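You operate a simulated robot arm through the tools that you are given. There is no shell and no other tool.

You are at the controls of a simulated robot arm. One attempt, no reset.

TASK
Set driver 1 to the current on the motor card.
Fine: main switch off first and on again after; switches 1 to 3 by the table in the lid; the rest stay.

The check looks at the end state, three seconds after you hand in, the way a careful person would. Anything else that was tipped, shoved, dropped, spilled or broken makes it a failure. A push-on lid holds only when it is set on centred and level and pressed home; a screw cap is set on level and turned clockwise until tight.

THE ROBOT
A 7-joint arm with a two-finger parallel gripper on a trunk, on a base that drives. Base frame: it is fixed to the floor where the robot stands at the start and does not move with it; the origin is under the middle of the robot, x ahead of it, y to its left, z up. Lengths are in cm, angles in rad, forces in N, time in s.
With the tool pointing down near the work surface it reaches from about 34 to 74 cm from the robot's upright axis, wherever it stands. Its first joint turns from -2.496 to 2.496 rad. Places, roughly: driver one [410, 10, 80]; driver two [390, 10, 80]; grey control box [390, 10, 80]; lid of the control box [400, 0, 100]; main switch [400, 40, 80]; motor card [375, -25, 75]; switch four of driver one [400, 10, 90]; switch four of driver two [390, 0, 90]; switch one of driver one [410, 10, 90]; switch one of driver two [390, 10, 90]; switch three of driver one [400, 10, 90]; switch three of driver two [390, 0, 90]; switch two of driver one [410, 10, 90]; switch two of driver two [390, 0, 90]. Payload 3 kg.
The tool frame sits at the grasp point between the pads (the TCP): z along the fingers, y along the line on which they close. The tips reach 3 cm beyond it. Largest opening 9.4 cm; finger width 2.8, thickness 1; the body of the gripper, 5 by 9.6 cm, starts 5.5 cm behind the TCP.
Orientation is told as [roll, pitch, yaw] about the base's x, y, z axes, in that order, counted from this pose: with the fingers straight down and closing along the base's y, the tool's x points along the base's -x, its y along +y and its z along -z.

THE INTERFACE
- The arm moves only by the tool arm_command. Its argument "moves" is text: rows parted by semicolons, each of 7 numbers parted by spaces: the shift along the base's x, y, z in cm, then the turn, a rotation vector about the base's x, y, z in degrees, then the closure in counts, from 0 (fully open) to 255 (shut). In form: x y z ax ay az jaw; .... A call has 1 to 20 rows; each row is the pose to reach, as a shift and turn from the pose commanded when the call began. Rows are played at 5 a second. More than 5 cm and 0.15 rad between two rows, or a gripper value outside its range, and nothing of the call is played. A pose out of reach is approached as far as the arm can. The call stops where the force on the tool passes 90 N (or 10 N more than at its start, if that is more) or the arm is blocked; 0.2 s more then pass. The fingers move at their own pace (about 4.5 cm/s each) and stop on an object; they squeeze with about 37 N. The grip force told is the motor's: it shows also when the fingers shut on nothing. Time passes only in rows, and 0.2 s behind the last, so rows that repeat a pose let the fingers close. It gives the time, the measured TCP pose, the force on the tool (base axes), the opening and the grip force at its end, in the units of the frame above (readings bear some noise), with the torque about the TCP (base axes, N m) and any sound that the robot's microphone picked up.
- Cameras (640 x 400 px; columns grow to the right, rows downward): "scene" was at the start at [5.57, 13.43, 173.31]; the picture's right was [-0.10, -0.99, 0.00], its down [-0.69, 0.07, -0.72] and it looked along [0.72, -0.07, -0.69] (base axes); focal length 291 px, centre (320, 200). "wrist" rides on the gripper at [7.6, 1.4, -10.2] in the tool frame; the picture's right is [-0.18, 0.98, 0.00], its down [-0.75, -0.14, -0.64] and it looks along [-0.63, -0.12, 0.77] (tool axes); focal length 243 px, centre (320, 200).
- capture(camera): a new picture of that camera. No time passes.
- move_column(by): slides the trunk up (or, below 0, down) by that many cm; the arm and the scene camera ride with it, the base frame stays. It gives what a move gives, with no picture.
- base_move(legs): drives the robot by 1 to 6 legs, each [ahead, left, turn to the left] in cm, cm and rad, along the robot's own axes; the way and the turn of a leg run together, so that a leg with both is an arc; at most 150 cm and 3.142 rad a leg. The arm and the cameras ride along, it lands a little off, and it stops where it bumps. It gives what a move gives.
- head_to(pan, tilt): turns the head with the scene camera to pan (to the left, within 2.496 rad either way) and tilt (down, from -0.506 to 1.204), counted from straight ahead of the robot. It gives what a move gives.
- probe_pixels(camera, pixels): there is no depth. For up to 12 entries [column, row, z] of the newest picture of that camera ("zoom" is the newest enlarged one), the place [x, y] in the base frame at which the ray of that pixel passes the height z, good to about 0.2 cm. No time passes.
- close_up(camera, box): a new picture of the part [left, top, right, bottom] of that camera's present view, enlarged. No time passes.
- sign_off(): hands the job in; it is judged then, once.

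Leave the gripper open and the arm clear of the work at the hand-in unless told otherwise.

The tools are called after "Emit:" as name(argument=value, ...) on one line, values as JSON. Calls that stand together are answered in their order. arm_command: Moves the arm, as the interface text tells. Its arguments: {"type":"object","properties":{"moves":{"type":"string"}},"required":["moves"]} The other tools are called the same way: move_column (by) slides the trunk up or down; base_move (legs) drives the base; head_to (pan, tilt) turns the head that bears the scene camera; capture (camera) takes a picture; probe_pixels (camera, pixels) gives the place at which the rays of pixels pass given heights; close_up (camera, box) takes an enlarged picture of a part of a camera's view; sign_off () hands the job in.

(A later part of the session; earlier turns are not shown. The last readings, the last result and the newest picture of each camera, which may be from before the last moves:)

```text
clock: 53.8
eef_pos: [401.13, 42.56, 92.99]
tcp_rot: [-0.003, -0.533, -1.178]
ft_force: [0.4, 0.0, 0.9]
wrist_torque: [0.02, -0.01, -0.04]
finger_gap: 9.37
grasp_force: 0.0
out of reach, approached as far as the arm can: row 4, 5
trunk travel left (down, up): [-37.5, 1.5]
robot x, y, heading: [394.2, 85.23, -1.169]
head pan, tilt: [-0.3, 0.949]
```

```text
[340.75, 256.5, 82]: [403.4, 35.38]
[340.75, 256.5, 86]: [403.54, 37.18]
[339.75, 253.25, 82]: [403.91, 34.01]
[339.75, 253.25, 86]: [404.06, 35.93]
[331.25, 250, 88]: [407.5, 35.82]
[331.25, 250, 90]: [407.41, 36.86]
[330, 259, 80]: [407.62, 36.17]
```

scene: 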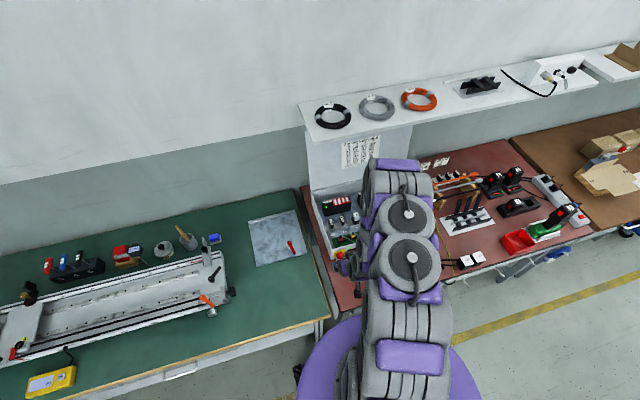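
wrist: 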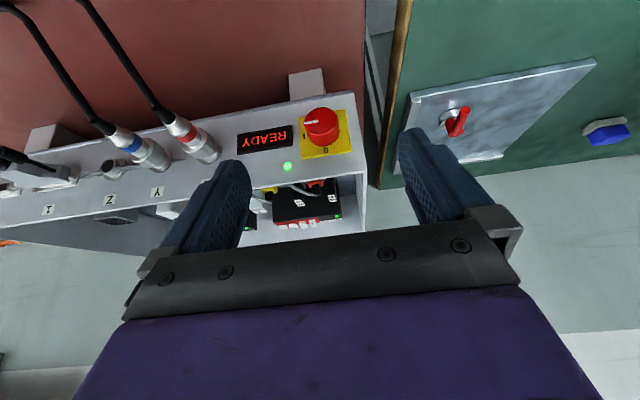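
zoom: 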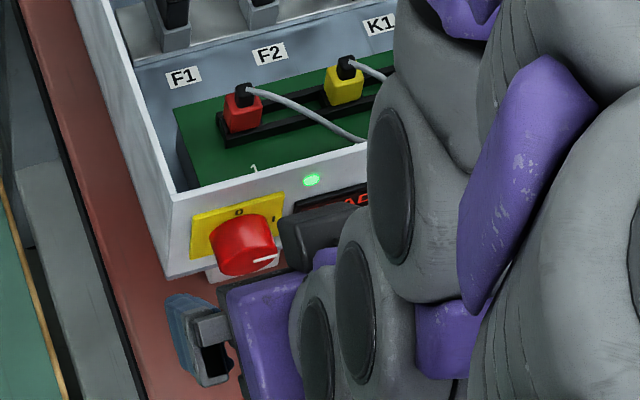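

I check the panel's exact direction by probing its lower edge ends, and lay out the row of X, Y, Z connectors.

Emit:
probe_pixels(camera="wrist", pixels=[[266, 107.5, 79], [353.5, 92.6, 79], [180, 124, 79], [352, 93, 79], [180, 152, 84], [364.8, 175, 89], [206, 145, 84], [185, 120, 84]])

Emit:
close_up(camera="wrist", box=[60, 40, 380, 240])

```text
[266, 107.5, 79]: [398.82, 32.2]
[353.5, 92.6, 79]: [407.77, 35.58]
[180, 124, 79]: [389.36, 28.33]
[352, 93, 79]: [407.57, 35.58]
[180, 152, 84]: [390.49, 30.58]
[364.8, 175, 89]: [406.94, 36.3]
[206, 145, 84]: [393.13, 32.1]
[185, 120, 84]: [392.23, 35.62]
```

```text
2.00 times, centred on (220, 140) of wrist
```

zoom: 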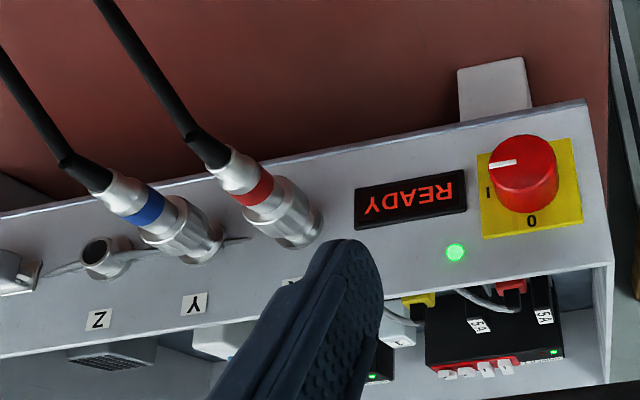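

Panel direction is about 0.38 rad; knob front centre (403.6,36.0,83.6), diameter ≈3.2. To have room for a quarter turn I will grip leaning 35° to the right and sweep leftward. First I lean the tool at a standoff to see that the arm reaches it.

Emit:
arm_command(moves="-0.24 0.02 -1 2.6 -6.5 0 0; -0.48 0.04 -2 5.2 -13 0 0; -0.72 0.06 -3 7.8 -19.5 0 0; -0.96 0.08 -4 10.4 -26 0 0; -1.2 0.1 -5 13 -32.5 0 0; -1.2 0.1 -5 13 -32.5 0 0")

Emit:
capture(camera="wrist")

Emit:
capture(camera="scene")

```text
clock: 55.2
eef_pos: [399.9, 42.66, 87.63]
tcp_rot: [0.684, -0.433, -1.509]
ft_force: [-0.9, -0.4, 0.5]
wrist_torque: [-0.02, 0.02, 0.0]
finger_gap: 9.41
grasp_force: 0.0
trunk travel left (down, up): [-37.5, 1.5]
robot x, y, heading: [394.07, 85.33, -1.164]
head pan, tilt: [-0.3, 0.949]
```

```text
taken
```

wrist: 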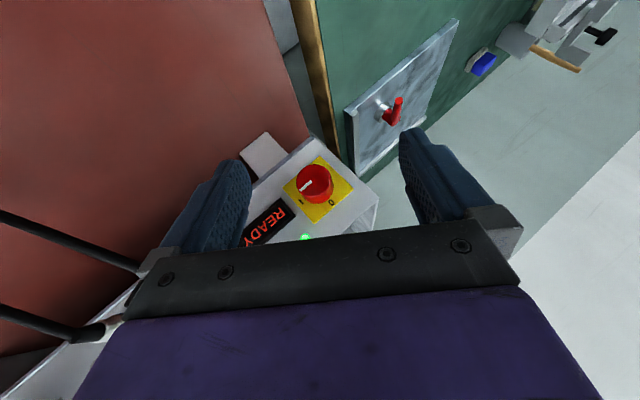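

```text
taken
```

scene: 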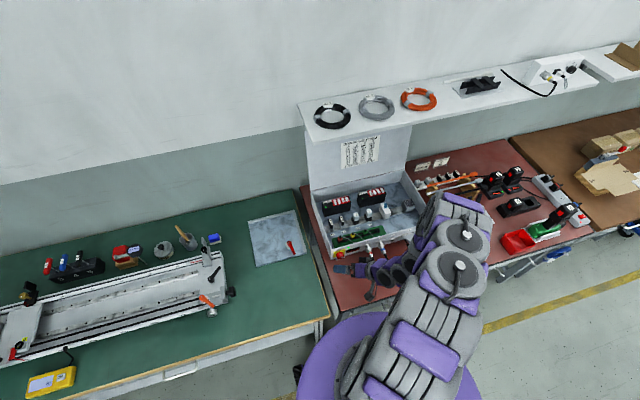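

The reach works and the scene camera sees the gripper and knob. I zoom in on both.

Emit:
close_up(camera="scene", box=[310, 225, 422, 295])

Emit:
close_up(camera="wrist", box=[200, 110, 440, 260])

```text
5.71 times, centred on (366, 260) of scene
```

zoom: 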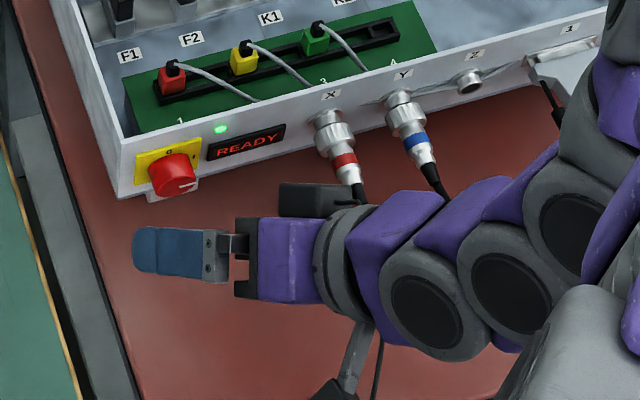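

```text
2.67 times, centred on (320, 185) of wrist
```

zoom: 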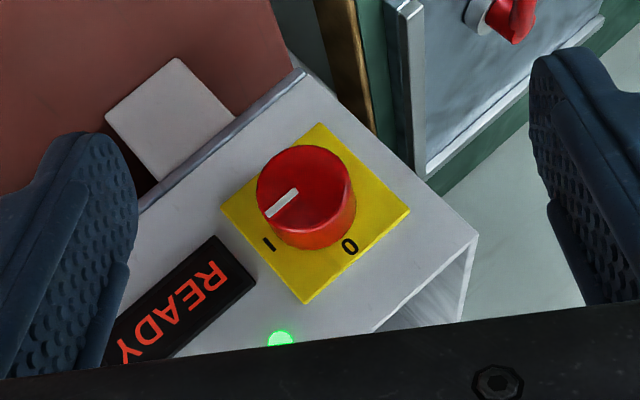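

I approach the knob with open jaws to the grasp pose (tips stop ~0.3 cm short of the panel).

Emit:
arm_command(moves="0.4 -0.9 -0.6 0 0 0 0; 0.8 -1.9 -1.2 0 0 0 0; 1.2 -2.8 -1.8 0 0 0 0; 1.6 -3.7 -2.3 0 0 0 0; 1.9 -4.6 -2.7 0 0 0 0; 1.9 -4.6 -2.7 0 0 0 0")

Emit:
close_up(camera="scene", box=[310, 225, 390, 275])

Emit:
close_up(camera="wrist", box=[200, 110, 440, 260])

```text
clock: 56.6
eef_pos: [401.69, 38.06, 85.01]
tcp_rot: [0.686, -0.436, -1.509]
ft_force: [0.5, -0.1, -0.4]
wrist_torque: [0.03, 0.01, -0.01]
finger_gap: 9.42
grasp_force: 0.0
trunk travel left (down, up): [-37.5, 1.5]
robot x, y, heading: [394.29, 85.15, -1.166]
head pan, tilt: [-0.3, 0.949]
```

```text
8.00 times, centred on (350, 250) of scene
```

zoom: 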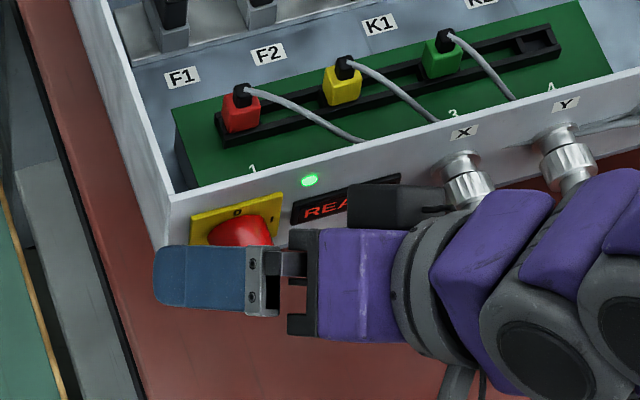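

```text
2.67 times, centred on (320, 185) of wrist
```

zoom: 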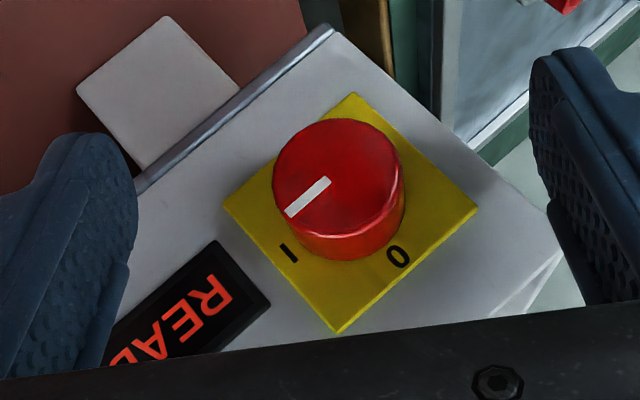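

Knob sits centred between the fingers; I need about 1 cm more depth. I step forward and check the force.

Emit:
arm_command(moves="0.19 -0.47 0 0 0 0 0; 0.37 -0.93 0 0 0 0 0; 0.37 -0.93 0 0 0 0 0")

Emit:
close_up(camera="wrist", box=[200, 110, 440, 260])

Emit:
close_up(camera="scene", box=[310, 225, 390, 275])

```text
clock: 57.4
eef_pos: [402.19, 37.2, 85.17]
tcp_rot: [0.684, -0.437, -1.509]
ft_force: [0.1, -0.3, 0.5]
wrist_torque: [0.0, -0.01, 0.01]
finger_gap: 9.4
grasp_force: 0.0
trunk travel left (down, up): [-37.5, 1.5]
robot x, y, heading: [394.32, 85.49, -1.165]
head pan, tilt: [-0.3, 0.949]
```

```text
2.67 times, centred on (320, 185) of wrist
```

zoom: 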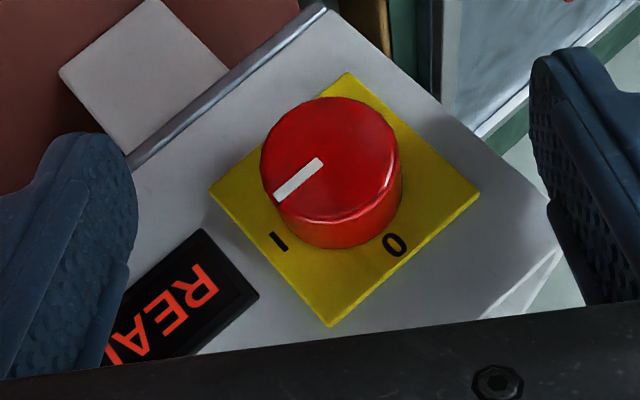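

```text
8.00 times, centred on (350, 250) of scene
```

zoom: 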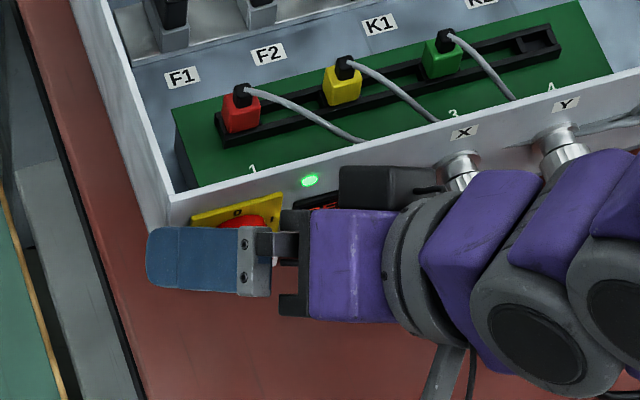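

Knob centre is at tool (-0.6, 0.1, 2.5) — well centred between the pads. I close the fingers on it.

Emit:
arm_command(moves="0.07 -0.19 0 0 0 0 100; 0.07 -0.19 0 0 0 0 140; 0.07 -0.19 0 0 0 0 200; 0.07 -0.19 0 0 0 0 255; 0.07 -0.19 0 0 0 0 255; 0.07 -0.19 0 0 0 0 255")

Emit:
close_up(camera="wrist", box=[200, 110, 440, 260])

```text
clock: 58.8
eef_pos: [402.25, 36.96, 85.09]
tcp_rot: [0.683, -0.433, -1.508]
ft_force: [1.9, 5.0, 2.6]
wrist_torque: [-0.45, 0.09, 0.48]
finger_gap: 6.25
grasp_force: 37.3
trunk travel left (down, up): [-37.5, 1.5]
robot x, y, heading: [393.93, 85.6, -1.167]
head pan, tilt: [-0.3, 0.949]
```

```text
2.67 times, centred on (320, 185) of wrist
```

zoom: 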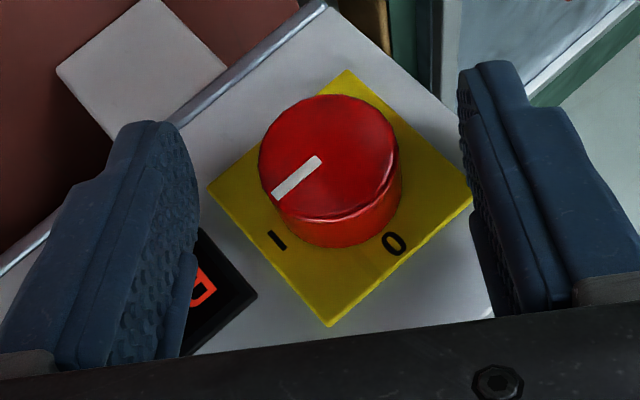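

The fingers stopped at 6.25 cm: they touch the yellow plate's corners, so I am slightly too deep. I open, back off 0.6 cm, and close again.

Emit:
arm_command(moves="0 0 0 0 0 0 40; 0 0 0 0 0 0 40; -0.22 0.56 0 0 0 0 40; -0.22 0.56 0 0 0 0 140; -0.22 0.56 0 0 0 0 200; -0.22 0.56 0 0 0 0 255; -0.22 0.56 0 0 0 0 255; -0.22 0.56 0 0 0 0 255")

Emit:
close_up(camera="wrist", box=[200, 110, 440, 260])

```text
clock: 60.6
eef_pos: [402.16, 37.59, 85.11]
tcp_rot: [0.685, -0.436, -1.507]
ft_force: [7.0, -0.3, 17.6]
wrist_torque: [0.17, -0.21, 0.02]
finger_gap: 3.06
grasp_force: 45.0
trunk travel left (down, up): [-37.5, 1.5]
robot x, y, heading: [394.31, 85.47, -1.167]
head pan, tilt: [-0.3, 0.949]
```

```text
2.67 times, centred on (320, 185) of wrist
```

zoom: 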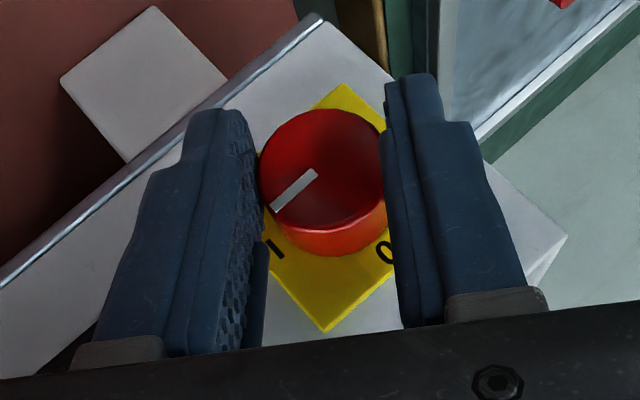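

Now the fingers hold the knob (gap 3.06). I turn counter-clockwise (toward 0) about the knob's axis, first 48°, and look.

Emit:
arm_command(moves="0.153 0.061 0.12 -2.97 7.43 0 255; 0.32 0.128 0.22 -5.94 14.86 0 255; 0.498 0.199 0.29 -8.9 22.3 0 255; 0.684 0.273 0.335 -11.87 29.73 0 255; 0.873 0.349 0.35 -14.84 37.16 0 255; 1.063 0.424 0.338 -17.8 44.6 0 255")

Emit:
close_up(camera="wrist", box=[200, 110, 440, 260])

```text
clock: 62.0
eef_pos: [403.29, 38.14, 85.4]
tcp_rot: [-0.266, -0.511, -1.046]
ft_force: [2.3, 3.0, -7.9]
wrist_torque: [-0.37, -0.22, 0.03]
finger_gap: 3.05
grasp_force: 45.2
trunk travel left (down, up): [-37.5, 1.5]
robot x, y, heading: [394.07, 85.46, -1.169]
head pan, tilt: [-0.3, 0.949]
```

```text
2.67 times, centred on (320, 185) of wrist
```

zoom: 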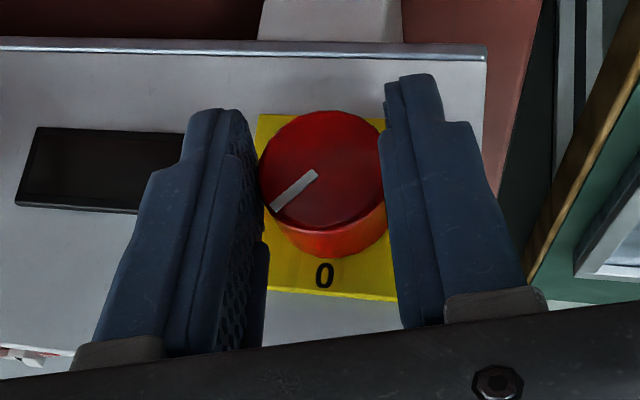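

The knob follows and the READY display is now dark. I continue to the full quarter turn.

Emit:
arm_command(moves="0.187 0.075 -0.04 -2.97 7.43 0 255; 0.366 0.147 -0.109 -5.94 14.86 0 255; 0.535 0.214 -0.203 -8.9 22.3 0 255; 0.689 0.276 -0.322 -11.87 29.73 0 255; 0.828 0.331 -0.463 -14.84 37.16 0 255; 0.889 0.355 -0.541 -16.3 40.9 0 255")

Emit:
close_up(camera="wrist", box=[200, 110, 440, 260])

Emit:
capture(camera="scene")

```text
clock: 63.5
eef_pos: [404.89, 38.86, 85.64]
tcp_rot: [-1.032, -0.262, -0.713]
ft_force: [23.4, -21.8, -53.8]
wrist_torque: [0.46, -1.24, 0.14]
finger_gap: 3.01
grasp_force: 45.2
out of reach, approached as far as the arm can: row 6
trunk travel left (down, up): [-37.5, 1.5]
robot x, y, heading: [393.81, 85.28, -1.167]
head pan, tilt: [-0.3, 0.949]
stopped in row 6: the force on the tool passed its limit at 96 N (the readings are from after the stop); the commanded pose is now the measured one
```

```text
2.67 times, centred on (320, 185) of wrist
```

zoom: 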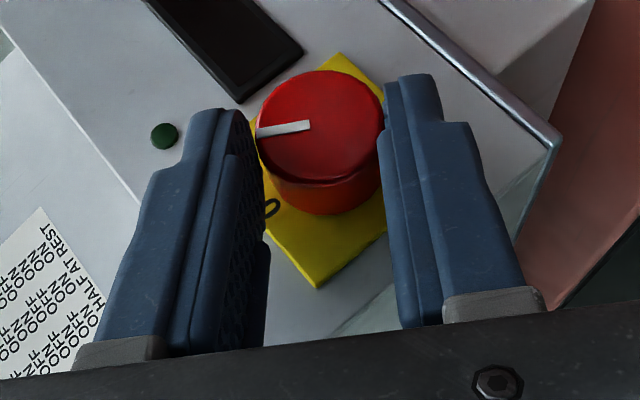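

```text
taken
```

scene: 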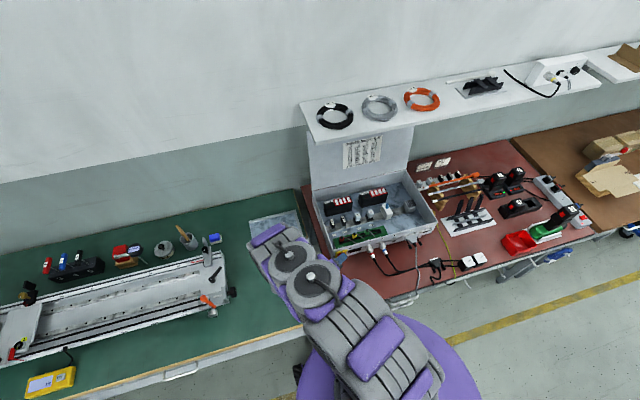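

The force limit stopped the last row as the arm ran to its reach limit leaning left. I zoom to see how far the knob actually is.

Emit:
close_up(camera="wrist", box=[264, 120, 376, 190])

Emit:
close_up(camera="scene", box=[280, 215, 408, 295])

```text
5.71 times, centred on (320, 155) of wrist
```

zoom: 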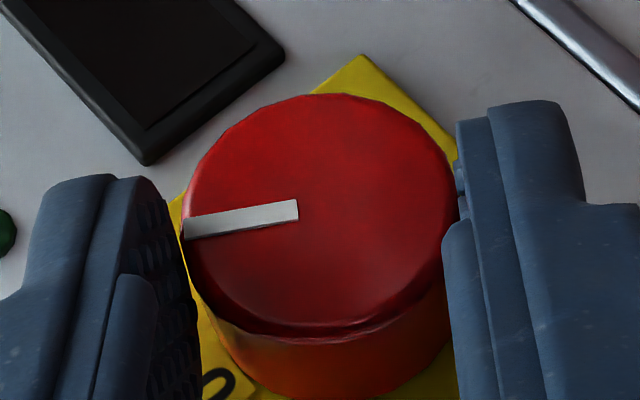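

```text
5.00 times, centred on (344, 255) of scene
```

zoom: 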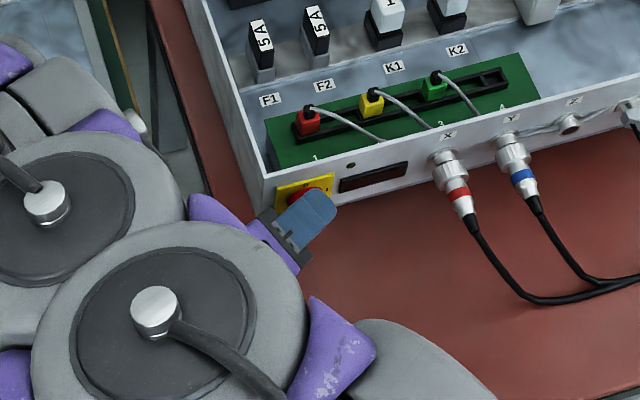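

The mark is about 60° round (pointing between I and 0), so it slipped near the end. I open the fingers, rotate the tool back to upright around the knob axis, and look again.

Emit:
arm_command(moves="0 0 0 0 0 0 92; 0 0 0 0 0 0 92; 0 0 0 0 0 0 92; -0.85 -0.52 -0.64 2.92 -7.3 0 92; -0.98 -0.58 -0.51 5.83 -14.6 0 92; -1.14 -0.64 -0.39 8.75 -21.9 0 92; -1.3 -0.7 -0.3 11.66 -29.2 0 92; -1.48 -0.78 -0.23 14.58 -36.5 0 92; -1.66 -0.85 -0.19 17.5 -43.8 0 92; -1.84 -0.92 -0.18 20.4 -51.1 0 92; -1.84 -0.92 -0.18 20.4 -51.1 0 92")

Emit:
close_up(camera="wrist", box=[200, 110, 440, 260])

```text
clock: 66.0
eef_pos: [402.2, 38.11, 85.49]
tcp_rot: [-0.025, -0.528, -1.147]
ft_force: [1.0, -0.5, -0.2]
wrist_torque: [-0.03, 0.04, 0.01]
finger_gap: 6.01
grasp_force: 0.1
trunk travel left (down, up): [-37.5, 1.5]
robot x, y, heading: [394.41, 85.19, -1.164]
head pan, tilt: [-0.3, 0.949]
```

```text
2.67 times, centred on (320, 185) of wrist
```

zoom: 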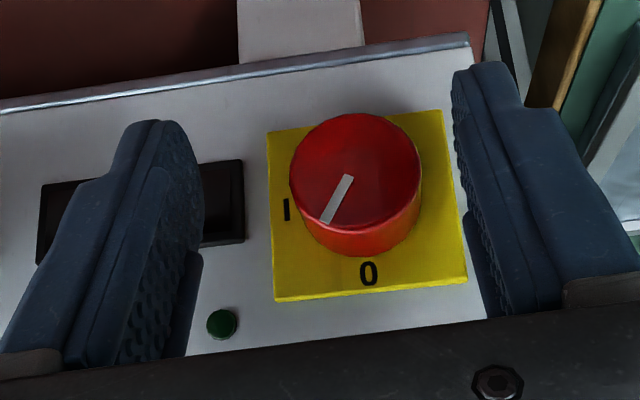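

The knob sits about 30° short of 0 and holds its place. I shift 0.7 cm left and slightly deeper to centre on it, then grip.

Emit:
arm_command(moves="0.8 -0.19 0 0 0 0 92; 0.8 -0.19 0 0 0 0 92; 0.8 -0.19 0 0 0 0 150; 0.8 -0.19 0 0 0 0 200; 0.8 -0.19 0 0 0 0 255; 0.8 -0.19 0 0 0 0 255")

Emit:
close_up(camera="wrist", box=[200, 110, 440, 260])

```text
clock: 67.3
eef_pos: [402.95, 38.07, 85.56]
tcp_rot: [-0.028, -0.528, -1.148]
ft_force: [-1.2, -0.8, 1.5]
wrist_torque: [0.16, 0.09, -0.51]
finger_gap: 3.03
grasp_force: 45.0
trunk travel left (down, up): [-37.5, 1.5]
robot x, y, heading: [394.46, 85.68, -1.164]
head pan, tilt: [-0.3, 0.949]
```

```text
2.67 times, centred on (320, 185) of wrist
```

zoom: 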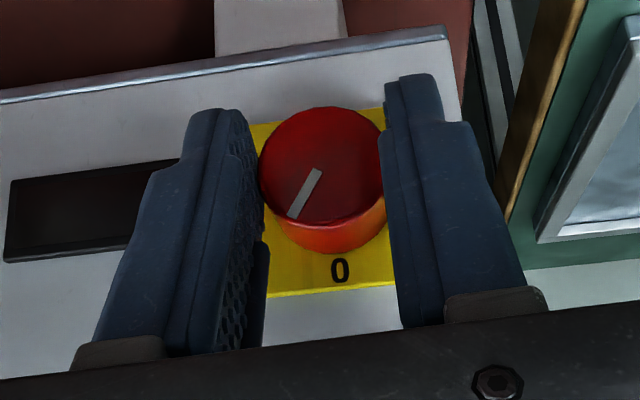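

Centred grip with little side force. I turn counter-clockwise another 32°.

Emit:
arm_command(moves="0.189 0.075 -0.014 -2.97 7.43 0 255; 0.373 0.149 -0.057 -5.94 14.86 0 255; 0.552 0.22 -0.126 -8.9 22.3 0 255; 0.719 0.287 -0.222 -11.87 29.73 0 255; 0.719 0.287 -0.222 -11.87 29.73 0 255")

Emit:
close_up(camera="wrist", box=[200, 110, 440, 260])

```text
clock: 68.5
eef_pos: [403.67, 38.3, 85.42]
tcp_rot: [-0.651, -0.42, -0.855]
ft_force: [0.6, -6.0, 3.1]
wrist_torque: [-0.03, 0.09, -1.21]
finger_gap: 3.01
grasp_force: 45.7
trunk travel left (down, up): [-37.5, 1.5]
robot x, y, heading: [394.45, 85.86, -1.166]
head pan, tilt: [-0.3, 0.949]
```

```text
2.67 times, centred on (320, 185) of wrist
```

zoom: 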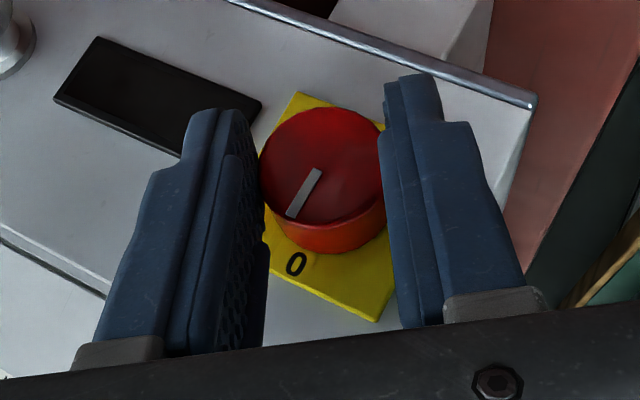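

The mark nearly points at 0. I add 10° more to reach the stop.

Emit:
arm_command(moves="0.1 0.04 -0.08 -1.86 4.65 0 255; 0.19 0.076 -0.17 -3.71 9.29 0 255; 0.19 0.076 -0.17 -3.71 9.29 0 255")

Emit:
close_up(camera="wrist", box=[200, 110, 440, 260])

```text
clock: 69.3
eef_pos: [403.93, 38.47, 85.13]
tcp_rot: [-0.827, -0.356, -0.79]
ft_force: [-4.0, -3.6, -3.6]
wrist_torque: [0.01, -0.74, -0.84]
finger_gap: 3.04
grasp_force: 45.4
trunk travel left (down, up): [-37.5, 1.5]
robot x, y, heading: [394.49, 85.43, -1.164]
head pan, tilt: [-0.3, 0.949]
```

```text
2.67 times, centred on (320, 185) of wrist
```

zoom: 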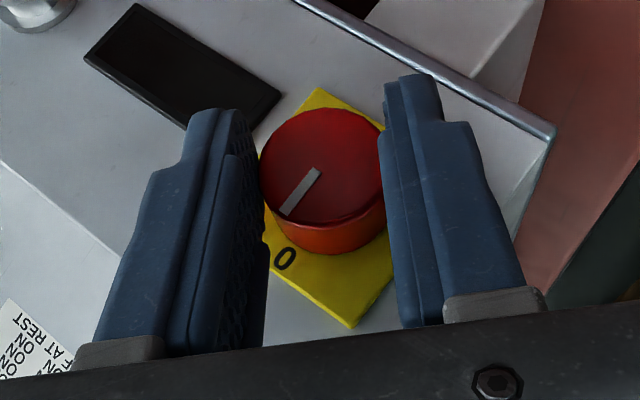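

The reaction torque shows the stop is reached; the mark points at 0. I open the fingers, back off along the knob axis, and look.

Emit:
arm_command(moves="0 0 0 0 0 0 92; 0 0 0 0 0 0 92; 0 0 0 0 0 0 92; -0.8 2 0.3 0 0 0 92; -1.6 4 0.8 0 0 0 92; -2.4 6 1.5 0 0 0 92; -2.6 6.5 2.5 2.97 -7.43 0 92; -2.6 6.5 3.5 5.94 -14.86 0 92; -2.6 6.5 4.5 8.9 -22.3 0 92; -2.6 6.5 5.5 11.87 -29.73 0 92; -2.6 6.5 6.5 15.6 -39 0 92; -2.6 6.5 6.5 15.6 -39 0 92")

Emit:
close_up(camera="wrist", box=[200, 60, 440, 210])

Emit:
capture(camera="scene")

```text
refused: row 11 steps farther than a row can; nothing moved
```

```text
2.67 times, centred on (320, 135) of wrist
```

zoom: 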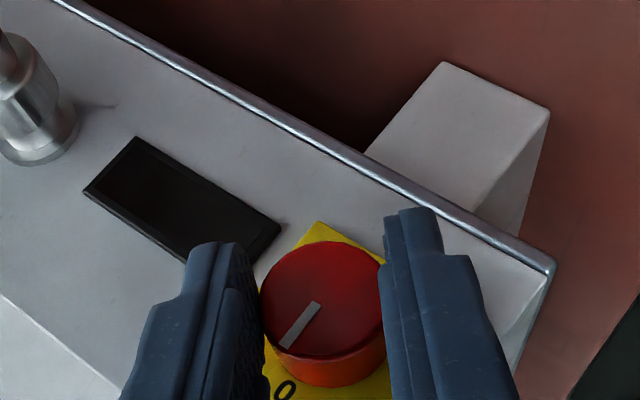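

```text
taken
```

scene: 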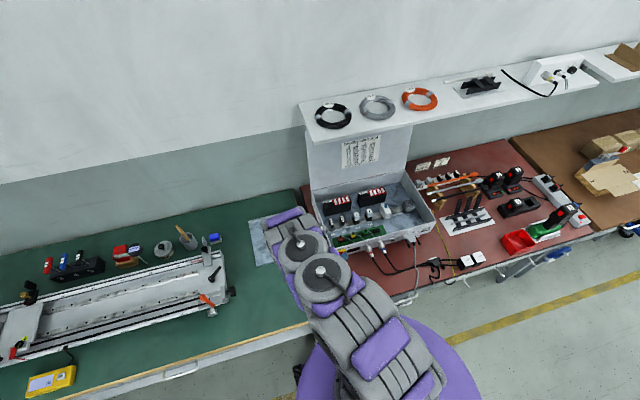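

The rotation step in row 11 was too large and nothing moved; I repeat with smaller steps.

Emit:
arm_command(moves="0 0 0 0 0 0 92; 0 0 0 0 0 0 92; 0 0 0 0 0 0 92; -0.8 2 0.3 0 0 0 92; -1.6 4 0.8 0 0 0 92; -2.4 6 1.5 0 0 0 92; -2.6 6.5 2.5 2.97 -7.43 0 92; -2.6 6.5 3.5 5.94 -14.86 0 92; -2.6 6.5 4.5 8.9 -22.3 0 92; -2.6 6.5 5.5 11.87 -29.73 0 92; -2.6 6.5 6.5 14.8 -37 0 92; -2.6 6.5 6.5 15.6 -39 0 92")

Emit:
capture(camera="wrist")

Emit:
capture(camera="scene")

```text
clock: 72.0
eef_pos: [401.26, 44.84, 91.58]
tcp_rot: [-0.027, -0.526, -1.146]
ft_force: [-0.4, -0.1, 0.1]
wrist_torque: [0.0, -0.02, -0.02]
finger_gap: 6.02
grasp_force: 0.0
trunk travel left (down, up): [-37.5, 1.5]
robot x, y, heading: [394.07, 85.7, -1.162]
head pan, tilt: [-0.3, 0.949]
```

```text
taken
```

wrist: 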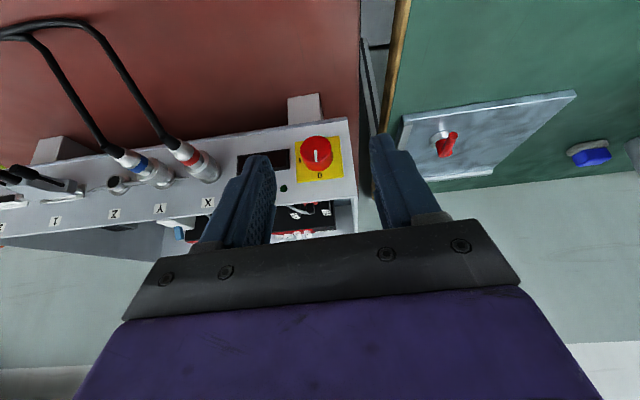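

```text
taken
```

scene: 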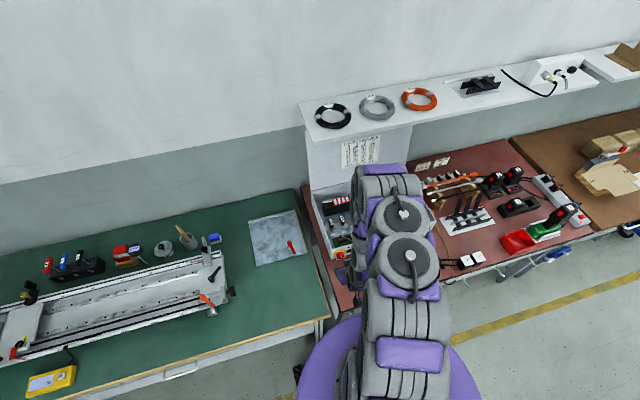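

The white mark now points at 0 and the panel LED is dark. I confirm in zoom, then tilt the tool upright and go up.

Emit:
close_up(camera="wrist", box=[260, 115, 372, 185])

Emit:
arm_command(moves="0 0 4 0 0 0 92; 0 0 8 0 0 0 92; 0 0 12 6.9 2.85 0 92; 0 0 15 13.9 5.7 0 92; 0 0 15 20.8 8.55 0 92; 0 0 15 27.75 11.4 0 92; 0 0 15 27.75 11.4 0 92")

```text
5.71 times, centred on (316, 150) of wrist
```

zoom: 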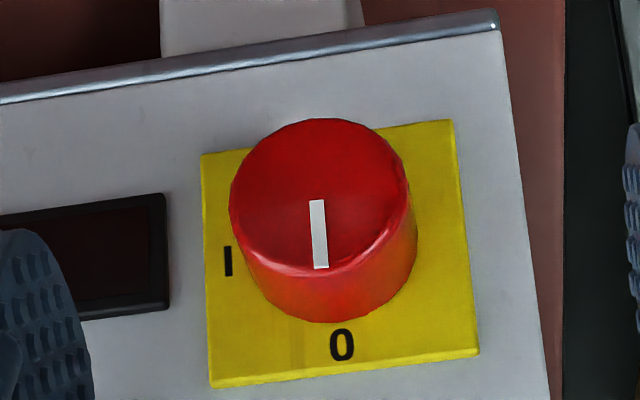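

```text
clock: 73.5
eef_pos: [401.41, 44.97, 106.52]
tcp_rot: [-0.013, -0.003, -1.151]
ft_force: [0.2, -0.2, -0.3]
wrist_torque: [0.04, 0.02, -0.02]
finger_gap: 6.0
grasp_force: 0.1
trunk travel left (down, up): [-37.5, 1.5]
robot x, y, heading: [394.44, 85.19, -1.161]
head pan, tilt: [-0.3, 0.949]
```

Main switch is at 0. Next driver 1: I carry the gripper over the box at height ≈106, tilting tips forward 30°, jaws at 9 cm, to hover over switch 3 with the right finger and look closely.

Emit:
arm_command(moves="0.88 -3.9 0 -3.47 -1.4 -0.3 11; 1.77 -7.85 0 -6.95 -2.8 -0.6 11; 2.65 -11.8 0 -10.4 -4.2 -0.9 11; 3.54 -15.7 0 -13.9 -5.6 -1.2 11; 4.42 -19.6 0 -17.4 -7 -1.5 11; 5.3 -23.5 0 -20.8 -8.3 -1.8 11; 6.2 -27.5 -2 -24.3 -9.7 -2 11; 7.08 -31.4 -4 -27.8 -11.1 -2.3 11; 7.08 -31.4 -8 -27.8 -11.1 -2.3 11; 7.08 -31.4 -9.5 -27.8 -11.1 -2.3 11; 7.08 -31.4 -9.5 -27.8 -11.1 -2.3 11")

Emit:
capture(camera="wrist")

Emit:
capture(camera="scene")

```text
clock: 76.0
eef_pos: [408.55, 13.47, 97.1]
tcp_rot: [-0.024, -0.526, -1.187]
ft_force: [-0.3, 0.4, 0.0]
wrist_torque: [-0.01, -0.03, 0.02]
finger_gap: 9.02
grasp_force: 0.1
trunk travel left (down, up): [-37.5, 1.5]
robot x, y, heading: [394.46, 85.8, -1.161]
head pan, tilt: [-0.3, 0.949]
```

```text
taken
```

wrist: 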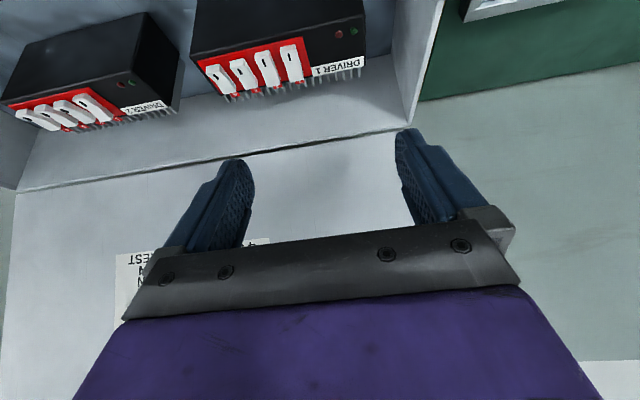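

```text
taken
```

scene: 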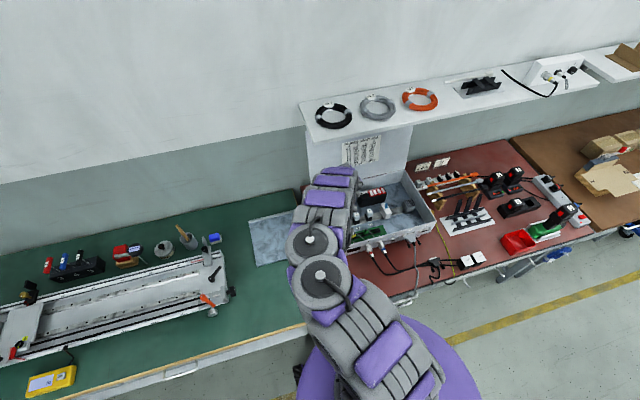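

Driver 1's rockers are at wrist (215–295, 45–95). I zoom in.

Emit:
close_up(camera="wrist", box=[190, 30, 318, 110])

Emit:
close_up(camera="wrist", box=[0, 80, 128, 160])

Emit:
close_up(camera="wrist", box=[200, 35, 264, 75])

```text
5.00 times, centred on (254, 70) of wrist
```

zoom: 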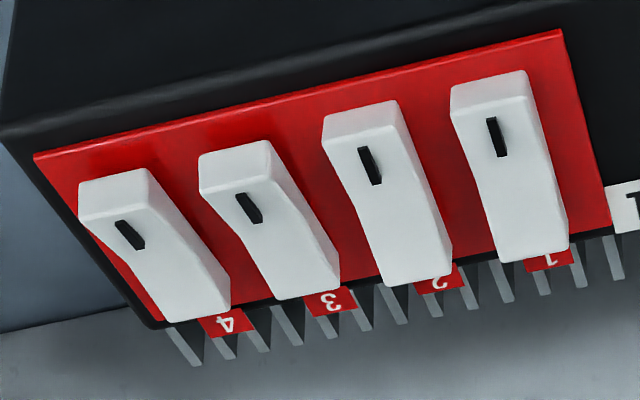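

```text
5.00 times, centred on (64, 120) of wrist
```

zoom: 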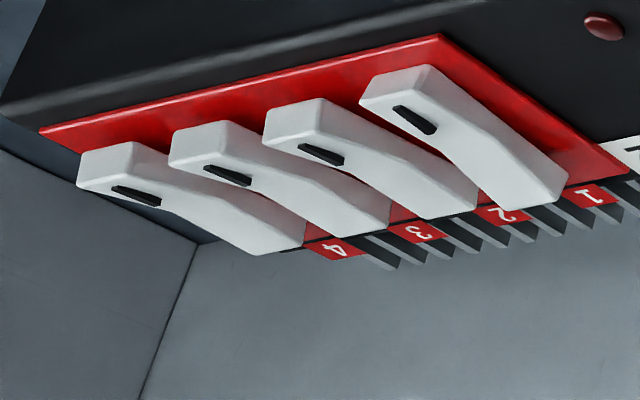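

```text
10.00 times, centred on (232, 55) of wrist
```

zoom: 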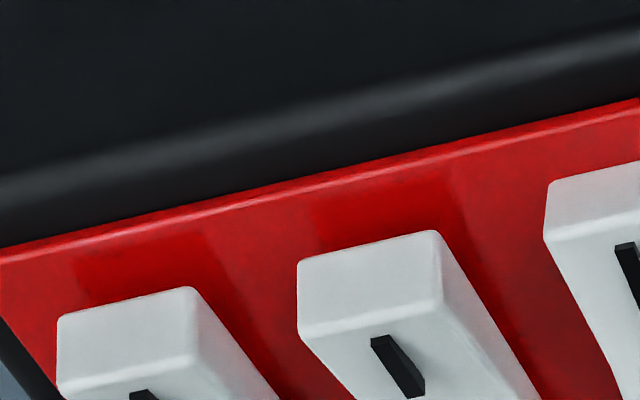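

The picture is clear: rockers 3 and 4 have the "I" end raised (OFF), 1 and 2 have it pressed (ON). So I must press 2 at its rear (number) end and 3 at its front ("I") end. I probe the rocker ends.

Emit:
probe_pixels(camera="wrist", pixels=[[237, 67.2, 87], [251.4, 88, 87], [262, 58, 87], [273.6, 85.4, 87], [288, 51.8, 87], [297, 80.6, 87], [213.2, 71.6, 87], [229.6, 92.6, 87], [237, 67.2, 89], [273.6, 85.4, 89], [322, 66, 87], [220, 95, 86]])

```text
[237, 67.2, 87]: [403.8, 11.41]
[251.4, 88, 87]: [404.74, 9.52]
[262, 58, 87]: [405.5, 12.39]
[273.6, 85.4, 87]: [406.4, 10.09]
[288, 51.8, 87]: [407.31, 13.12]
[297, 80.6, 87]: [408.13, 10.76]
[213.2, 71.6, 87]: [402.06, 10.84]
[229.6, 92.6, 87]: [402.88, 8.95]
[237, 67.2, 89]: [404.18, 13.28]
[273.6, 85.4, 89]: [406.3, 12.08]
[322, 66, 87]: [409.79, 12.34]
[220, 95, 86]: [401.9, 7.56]
```

The right finger's pressing edge is right above switch 3's front end now (computed (403.94,11.36)). Before lowering, I check where the box's left wall is for the other finger.

Emit:
probe_pixels(camera="wrist", pixels=[[437, 10, 89], [424, 75, 89], [415, 125, 89], [392, 30, 82], [366, 68, 86], [414, 128, 89]])

Emit:
close_up(camera="wrist", box=[300, 0, 492, 120])

```text
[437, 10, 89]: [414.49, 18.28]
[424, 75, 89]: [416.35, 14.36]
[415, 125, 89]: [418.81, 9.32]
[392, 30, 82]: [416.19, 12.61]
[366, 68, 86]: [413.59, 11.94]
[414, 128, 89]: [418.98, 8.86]
```

```text
3.33 times, centred on (396, 60) of wrist
```

zoom: 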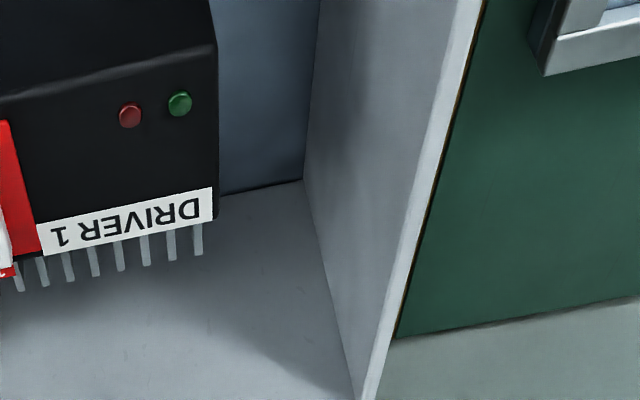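

The wall is 12 cm from switch 3, the driver's end 9 cm: the other finger will hang between them, raised by a 6° roll. I lower so the pressing edge stops about 1.2 cm above switch 3's front end.

Emit:
arm_command(moves="-0.06 0.04 0 2.2 -5.6 0 0; -0.06 0.04 -1.5 2.2 -5.6 0 0; -0.06 0.04 -3 2.2 -5.6 0 0; -0.06 0.04 -4.6 2.2 -5.6 0 0; -0.06 0.04 -4.6 2.2 -5.6 0 0")

Emit:
capture(camera="wrist")

Emit:
close_up(camera="wrist", box=[170, 90, 298, 170])

```text
clock: 77.2
eef_pos: [408.4, 13.53, 92.53]
tcp_rot: [0.101, -0.526, -1.249]
ft_force: [-0.5, 0.9, 0.1]
wrist_torque: [-0.02, -0.02, -0.04]
finger_gap: 9.4
grasp_force: 0.1
trunk travel left (down, up): [-37.5, 1.5]
robot x, y, heading: [394.21, 85.83, -1.165]
head pan, tilt: [-0.3, 0.949]
```

```text
taken
```

wrist: 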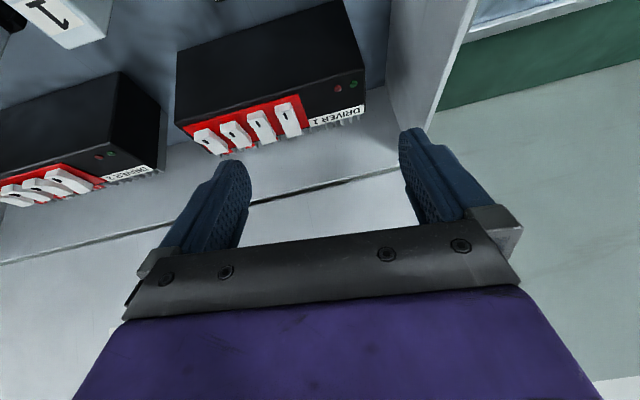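

```text
5.00 times, centred on (234, 130) of wrist
```

zoom: 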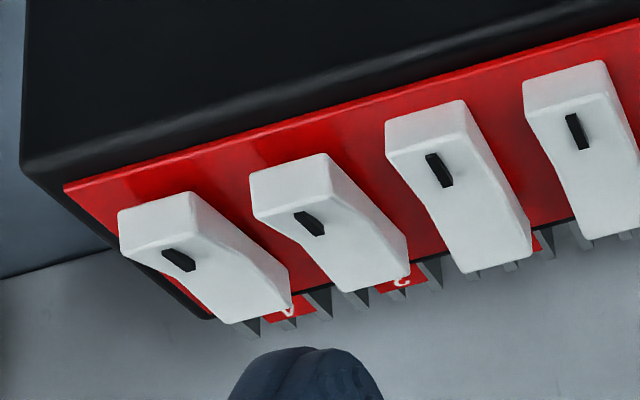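

Fingertip (rounded) is aligned laterally with switch 3 within 0.15 cm. I shift 0.4 cm toward the robot so the tip lands on the "I" end, and lower to just above it.

Emit:
arm_command(moves="-0.1 0.39 -0.5 0 0 0 0; -0.1 0.39 -1.1 0 0 0 0; -0.1 0.39 -1.5 0 0 0 0; -0.1 0.39 -1.5 0 0 0 0")

Emit:
close_up(camera="wrist", box=[170, 100, 298, 180])

```text
clock: 78.2
eef_pos: [408.3, 13.99, 90.99]
tcp_rot: [0.097, -0.525, -1.25]
ft_force: [0.5, 0.2, 0.3]
wrist_torque: [-0.02, 0.01, 0.01]
finger_gap: 9.39
grasp_force: 0.1
trunk travel left (down, up): [-37.5, 1.5]
robot x, y, heading: [394.0, 85.19, -1.163]
head pan, tilt: [-0.3, 0.949]
```

```text
5.00 times, centred on (234, 140) of wrist
```

zoom: 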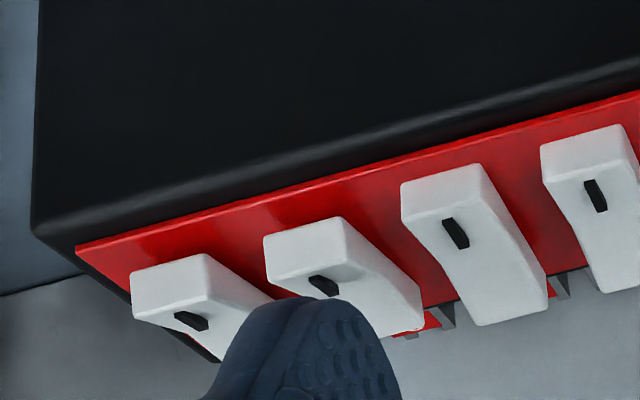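

The tip is over switch 3's "I" end. I lower in small steps and watch the force.

Emit:
arm_command(moves="0 0 -0.15 0 0 0 0; 0 0 -0.3 0 0 0 0; 0 0 -0.45 0 0 0 0")

Emit:
close_up(camera="wrist", box=[170, 100, 298, 180])

```text
clock: 79.0
eef_pos: [408.28, 13.92, 90.62]
tcp_rot: [0.098, -0.528, -1.251]
ft_force: [-2.2, 2.6, 6.3]
wrist_torque: [-0.05, 0.39, -0.19]
finger_gap: 9.39
grasp_force: 0.0
trunk travel left (down, up): [-37.5, 1.5]
robot x, y, heading: [393.77, 85.19, -1.162]
head pan, tilt: [-0.3, 0.949]
```

```text
5.00 times, centred on (234, 140) of wrist
```

zoom: 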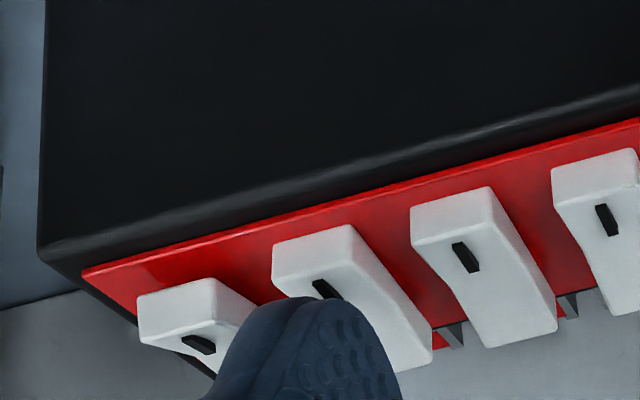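

Contact (6 N), but the contact seems close to the rocker's middle. I lift 0.4, shift 0.5 cm toward the robot (nearer the "I" end) and press again.

Emit:
arm_command(moves="0 0 0.4 0 0 0 0; -0.19 0.47 0.4 0 0 0 0; -0.19 0.47 0.2 0 0 0 0; -0.19 0.47 0.1 0 0 0 0; -0.19 0.47 0 0 0 0 0")

Emit:
close_up(camera="wrist", box=[170, 100, 298, 180])

```text
clock: 80.2
eef_pos: [408.02, 14.47, 90.63]
tcp_rot: [0.096, -0.525, -1.249]
ft_force: [0.8, 0.1, -0.4]
wrist_torque: [-0.03, -0.01, 0.01]
finger_gap: 9.39
grasp_force: 0.1
trunk travel left (down, up): [-37.5, 1.5]
robot x, y, heading: [394.3, 85.26, -1.168]
head pan, tilt: [-0.3, 0.949]
```

```text
5.00 times, centred on (234, 140) of wrist
```

zoom: 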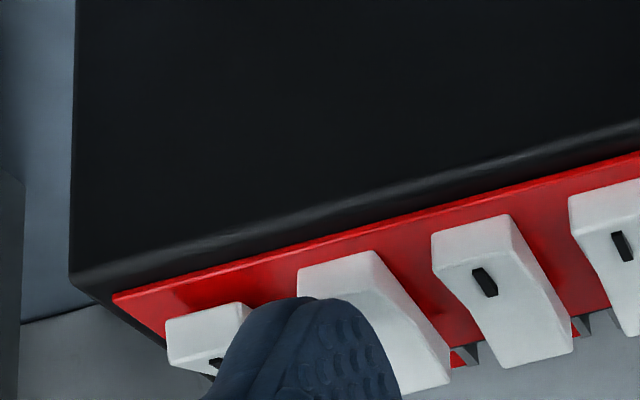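

No contact at the same height now, so perhaps the rocker has already tipped. I raise the finger a bit and look.

Emit:
arm_command(moves="0 0 1 0 0 0 0; 0 0 2.5 0 0 0 0; 0 0 4 0 0 0 0; 0 0 4 0 0 0 0")

Emit:
close_up(camera="wrist", box=[180, 60, 308, 140])

```text
clock: 81.2
eef_pos: [407.94, 14.5, 94.58]
tcp_rot: [0.097, -0.524, -1.248]
ft_force: [-0.4, 1.0, -0.5]
wrist_torque: [-0.04, -0.02, 0.01]
finger_gap: 9.42
grasp_force: 0.0
trunk travel left (down, up): [-37.5, 1.5]
robot x, y, heading: [393.9, 85.46, -1.163]
head pan, tilt: [-0.3, 0.949]
```

```text
5.00 times, centred on (244, 100) of wrist
```

zoom: 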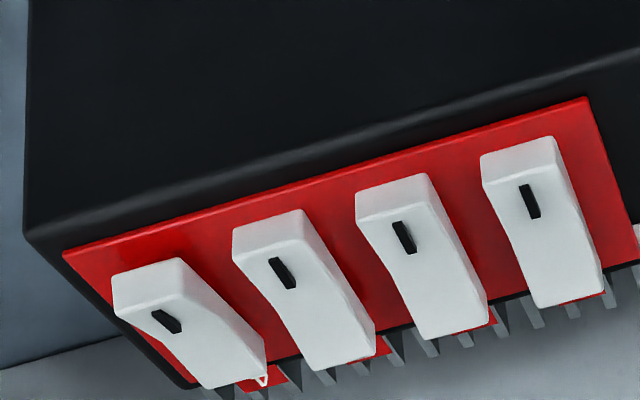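

Switch 3 now lies like 1 and 2 ("I" end down), while 4 is unchanged. Next switch 2: I narrow the jaws to 7.4 cm (so the other finger clears the wall) and move over its rear end.

Emit:
arm_command(moves="0.6 -0.6 0 0 0 0 54; 1.2 -1.2 0 0 0 0 54; 1.72 -1.82 0 0 0 0 54; 1.72 -1.82 -1.3 0 0 0 54; 1.72 -1.82 -2.6 0 0 0 54; 1.72 -1.82 -2.6 0 0 0 54")

Emit:
close_up(camera="wrist", box=[190, 100, 318, 180])

Emit:
capture(camera="wrist")

```text
clock: 82.5
eef_pos: [409.71, 12.44, 92.09]
tcp_rot: [0.098, -0.524, -1.251]
ft_force: [-0.6, 0.2, 0.2]
wrist_torque: [0.03, 0.03, -0.01]
finger_gap: 7.39
grasp_force: 0.0
trunk travel left (down, up): [-37.5, 1.5]
robot x, y, heading: [393.99, 85.77, -1.16]
head pan, tilt: [-0.3, 0.949]
```

```text
5.00 times, centred on (254, 140) of wrist
```

zoom: 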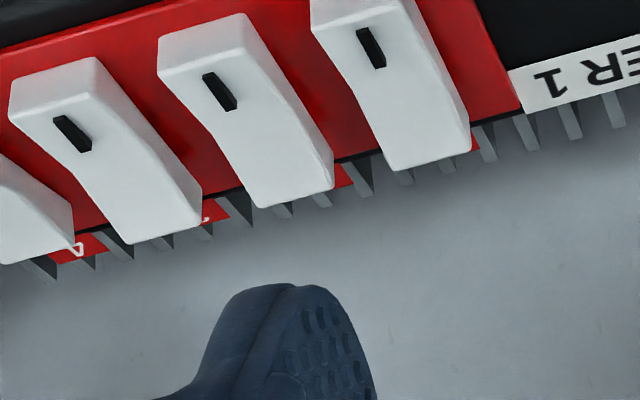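

```text
taken
```

wrist: 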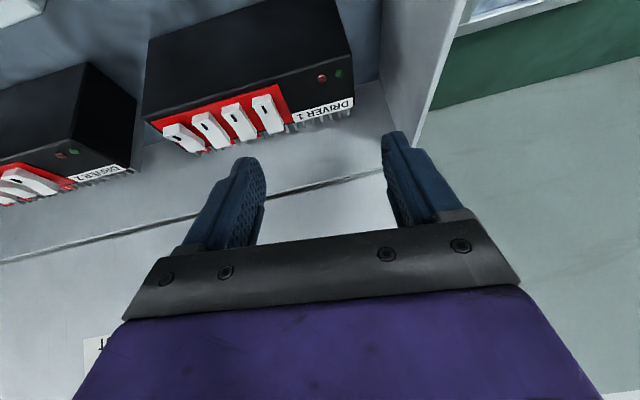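

Switch 2's rear end at zoom (295,190) lines up with the finger's path. I lower to just above it.

Emit:
arm_command(moves="-0.05 0.2 -0.5 0 0 0 54; -0.05 0.2 -1 0 0 0 54; -0.05 0.2 -1.2 0 0 0 54; -0.05 0.2 -1.2 0 0 0 54")

Emit:
close_up(camera="wrist", box=[190, 110, 318, 190])

```text
clock: 83.5
eef_pos: [409.78, 12.66, 90.69]
tcp_rot: [0.096, -0.525, -1.25]
ft_force: [0.8, -0.8, 2.7]
wrist_torque: [-0.03, 0.03, 0.01]
finger_gap: 7.36
grasp_force: 0.0
trunk travel left (down, up): [-37.5, 1.5]
robot x, y, heading: [394.25, 85.65, -1.166]
head pan, tilt: [-0.3, 0.949]
```

```text
5.00 times, centred on (254, 150) of wrist
```

zoom: 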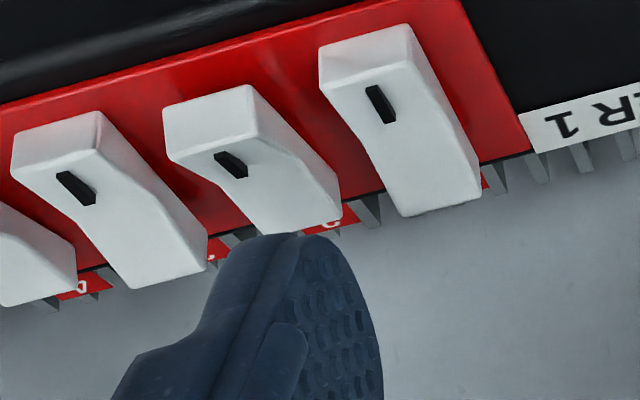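

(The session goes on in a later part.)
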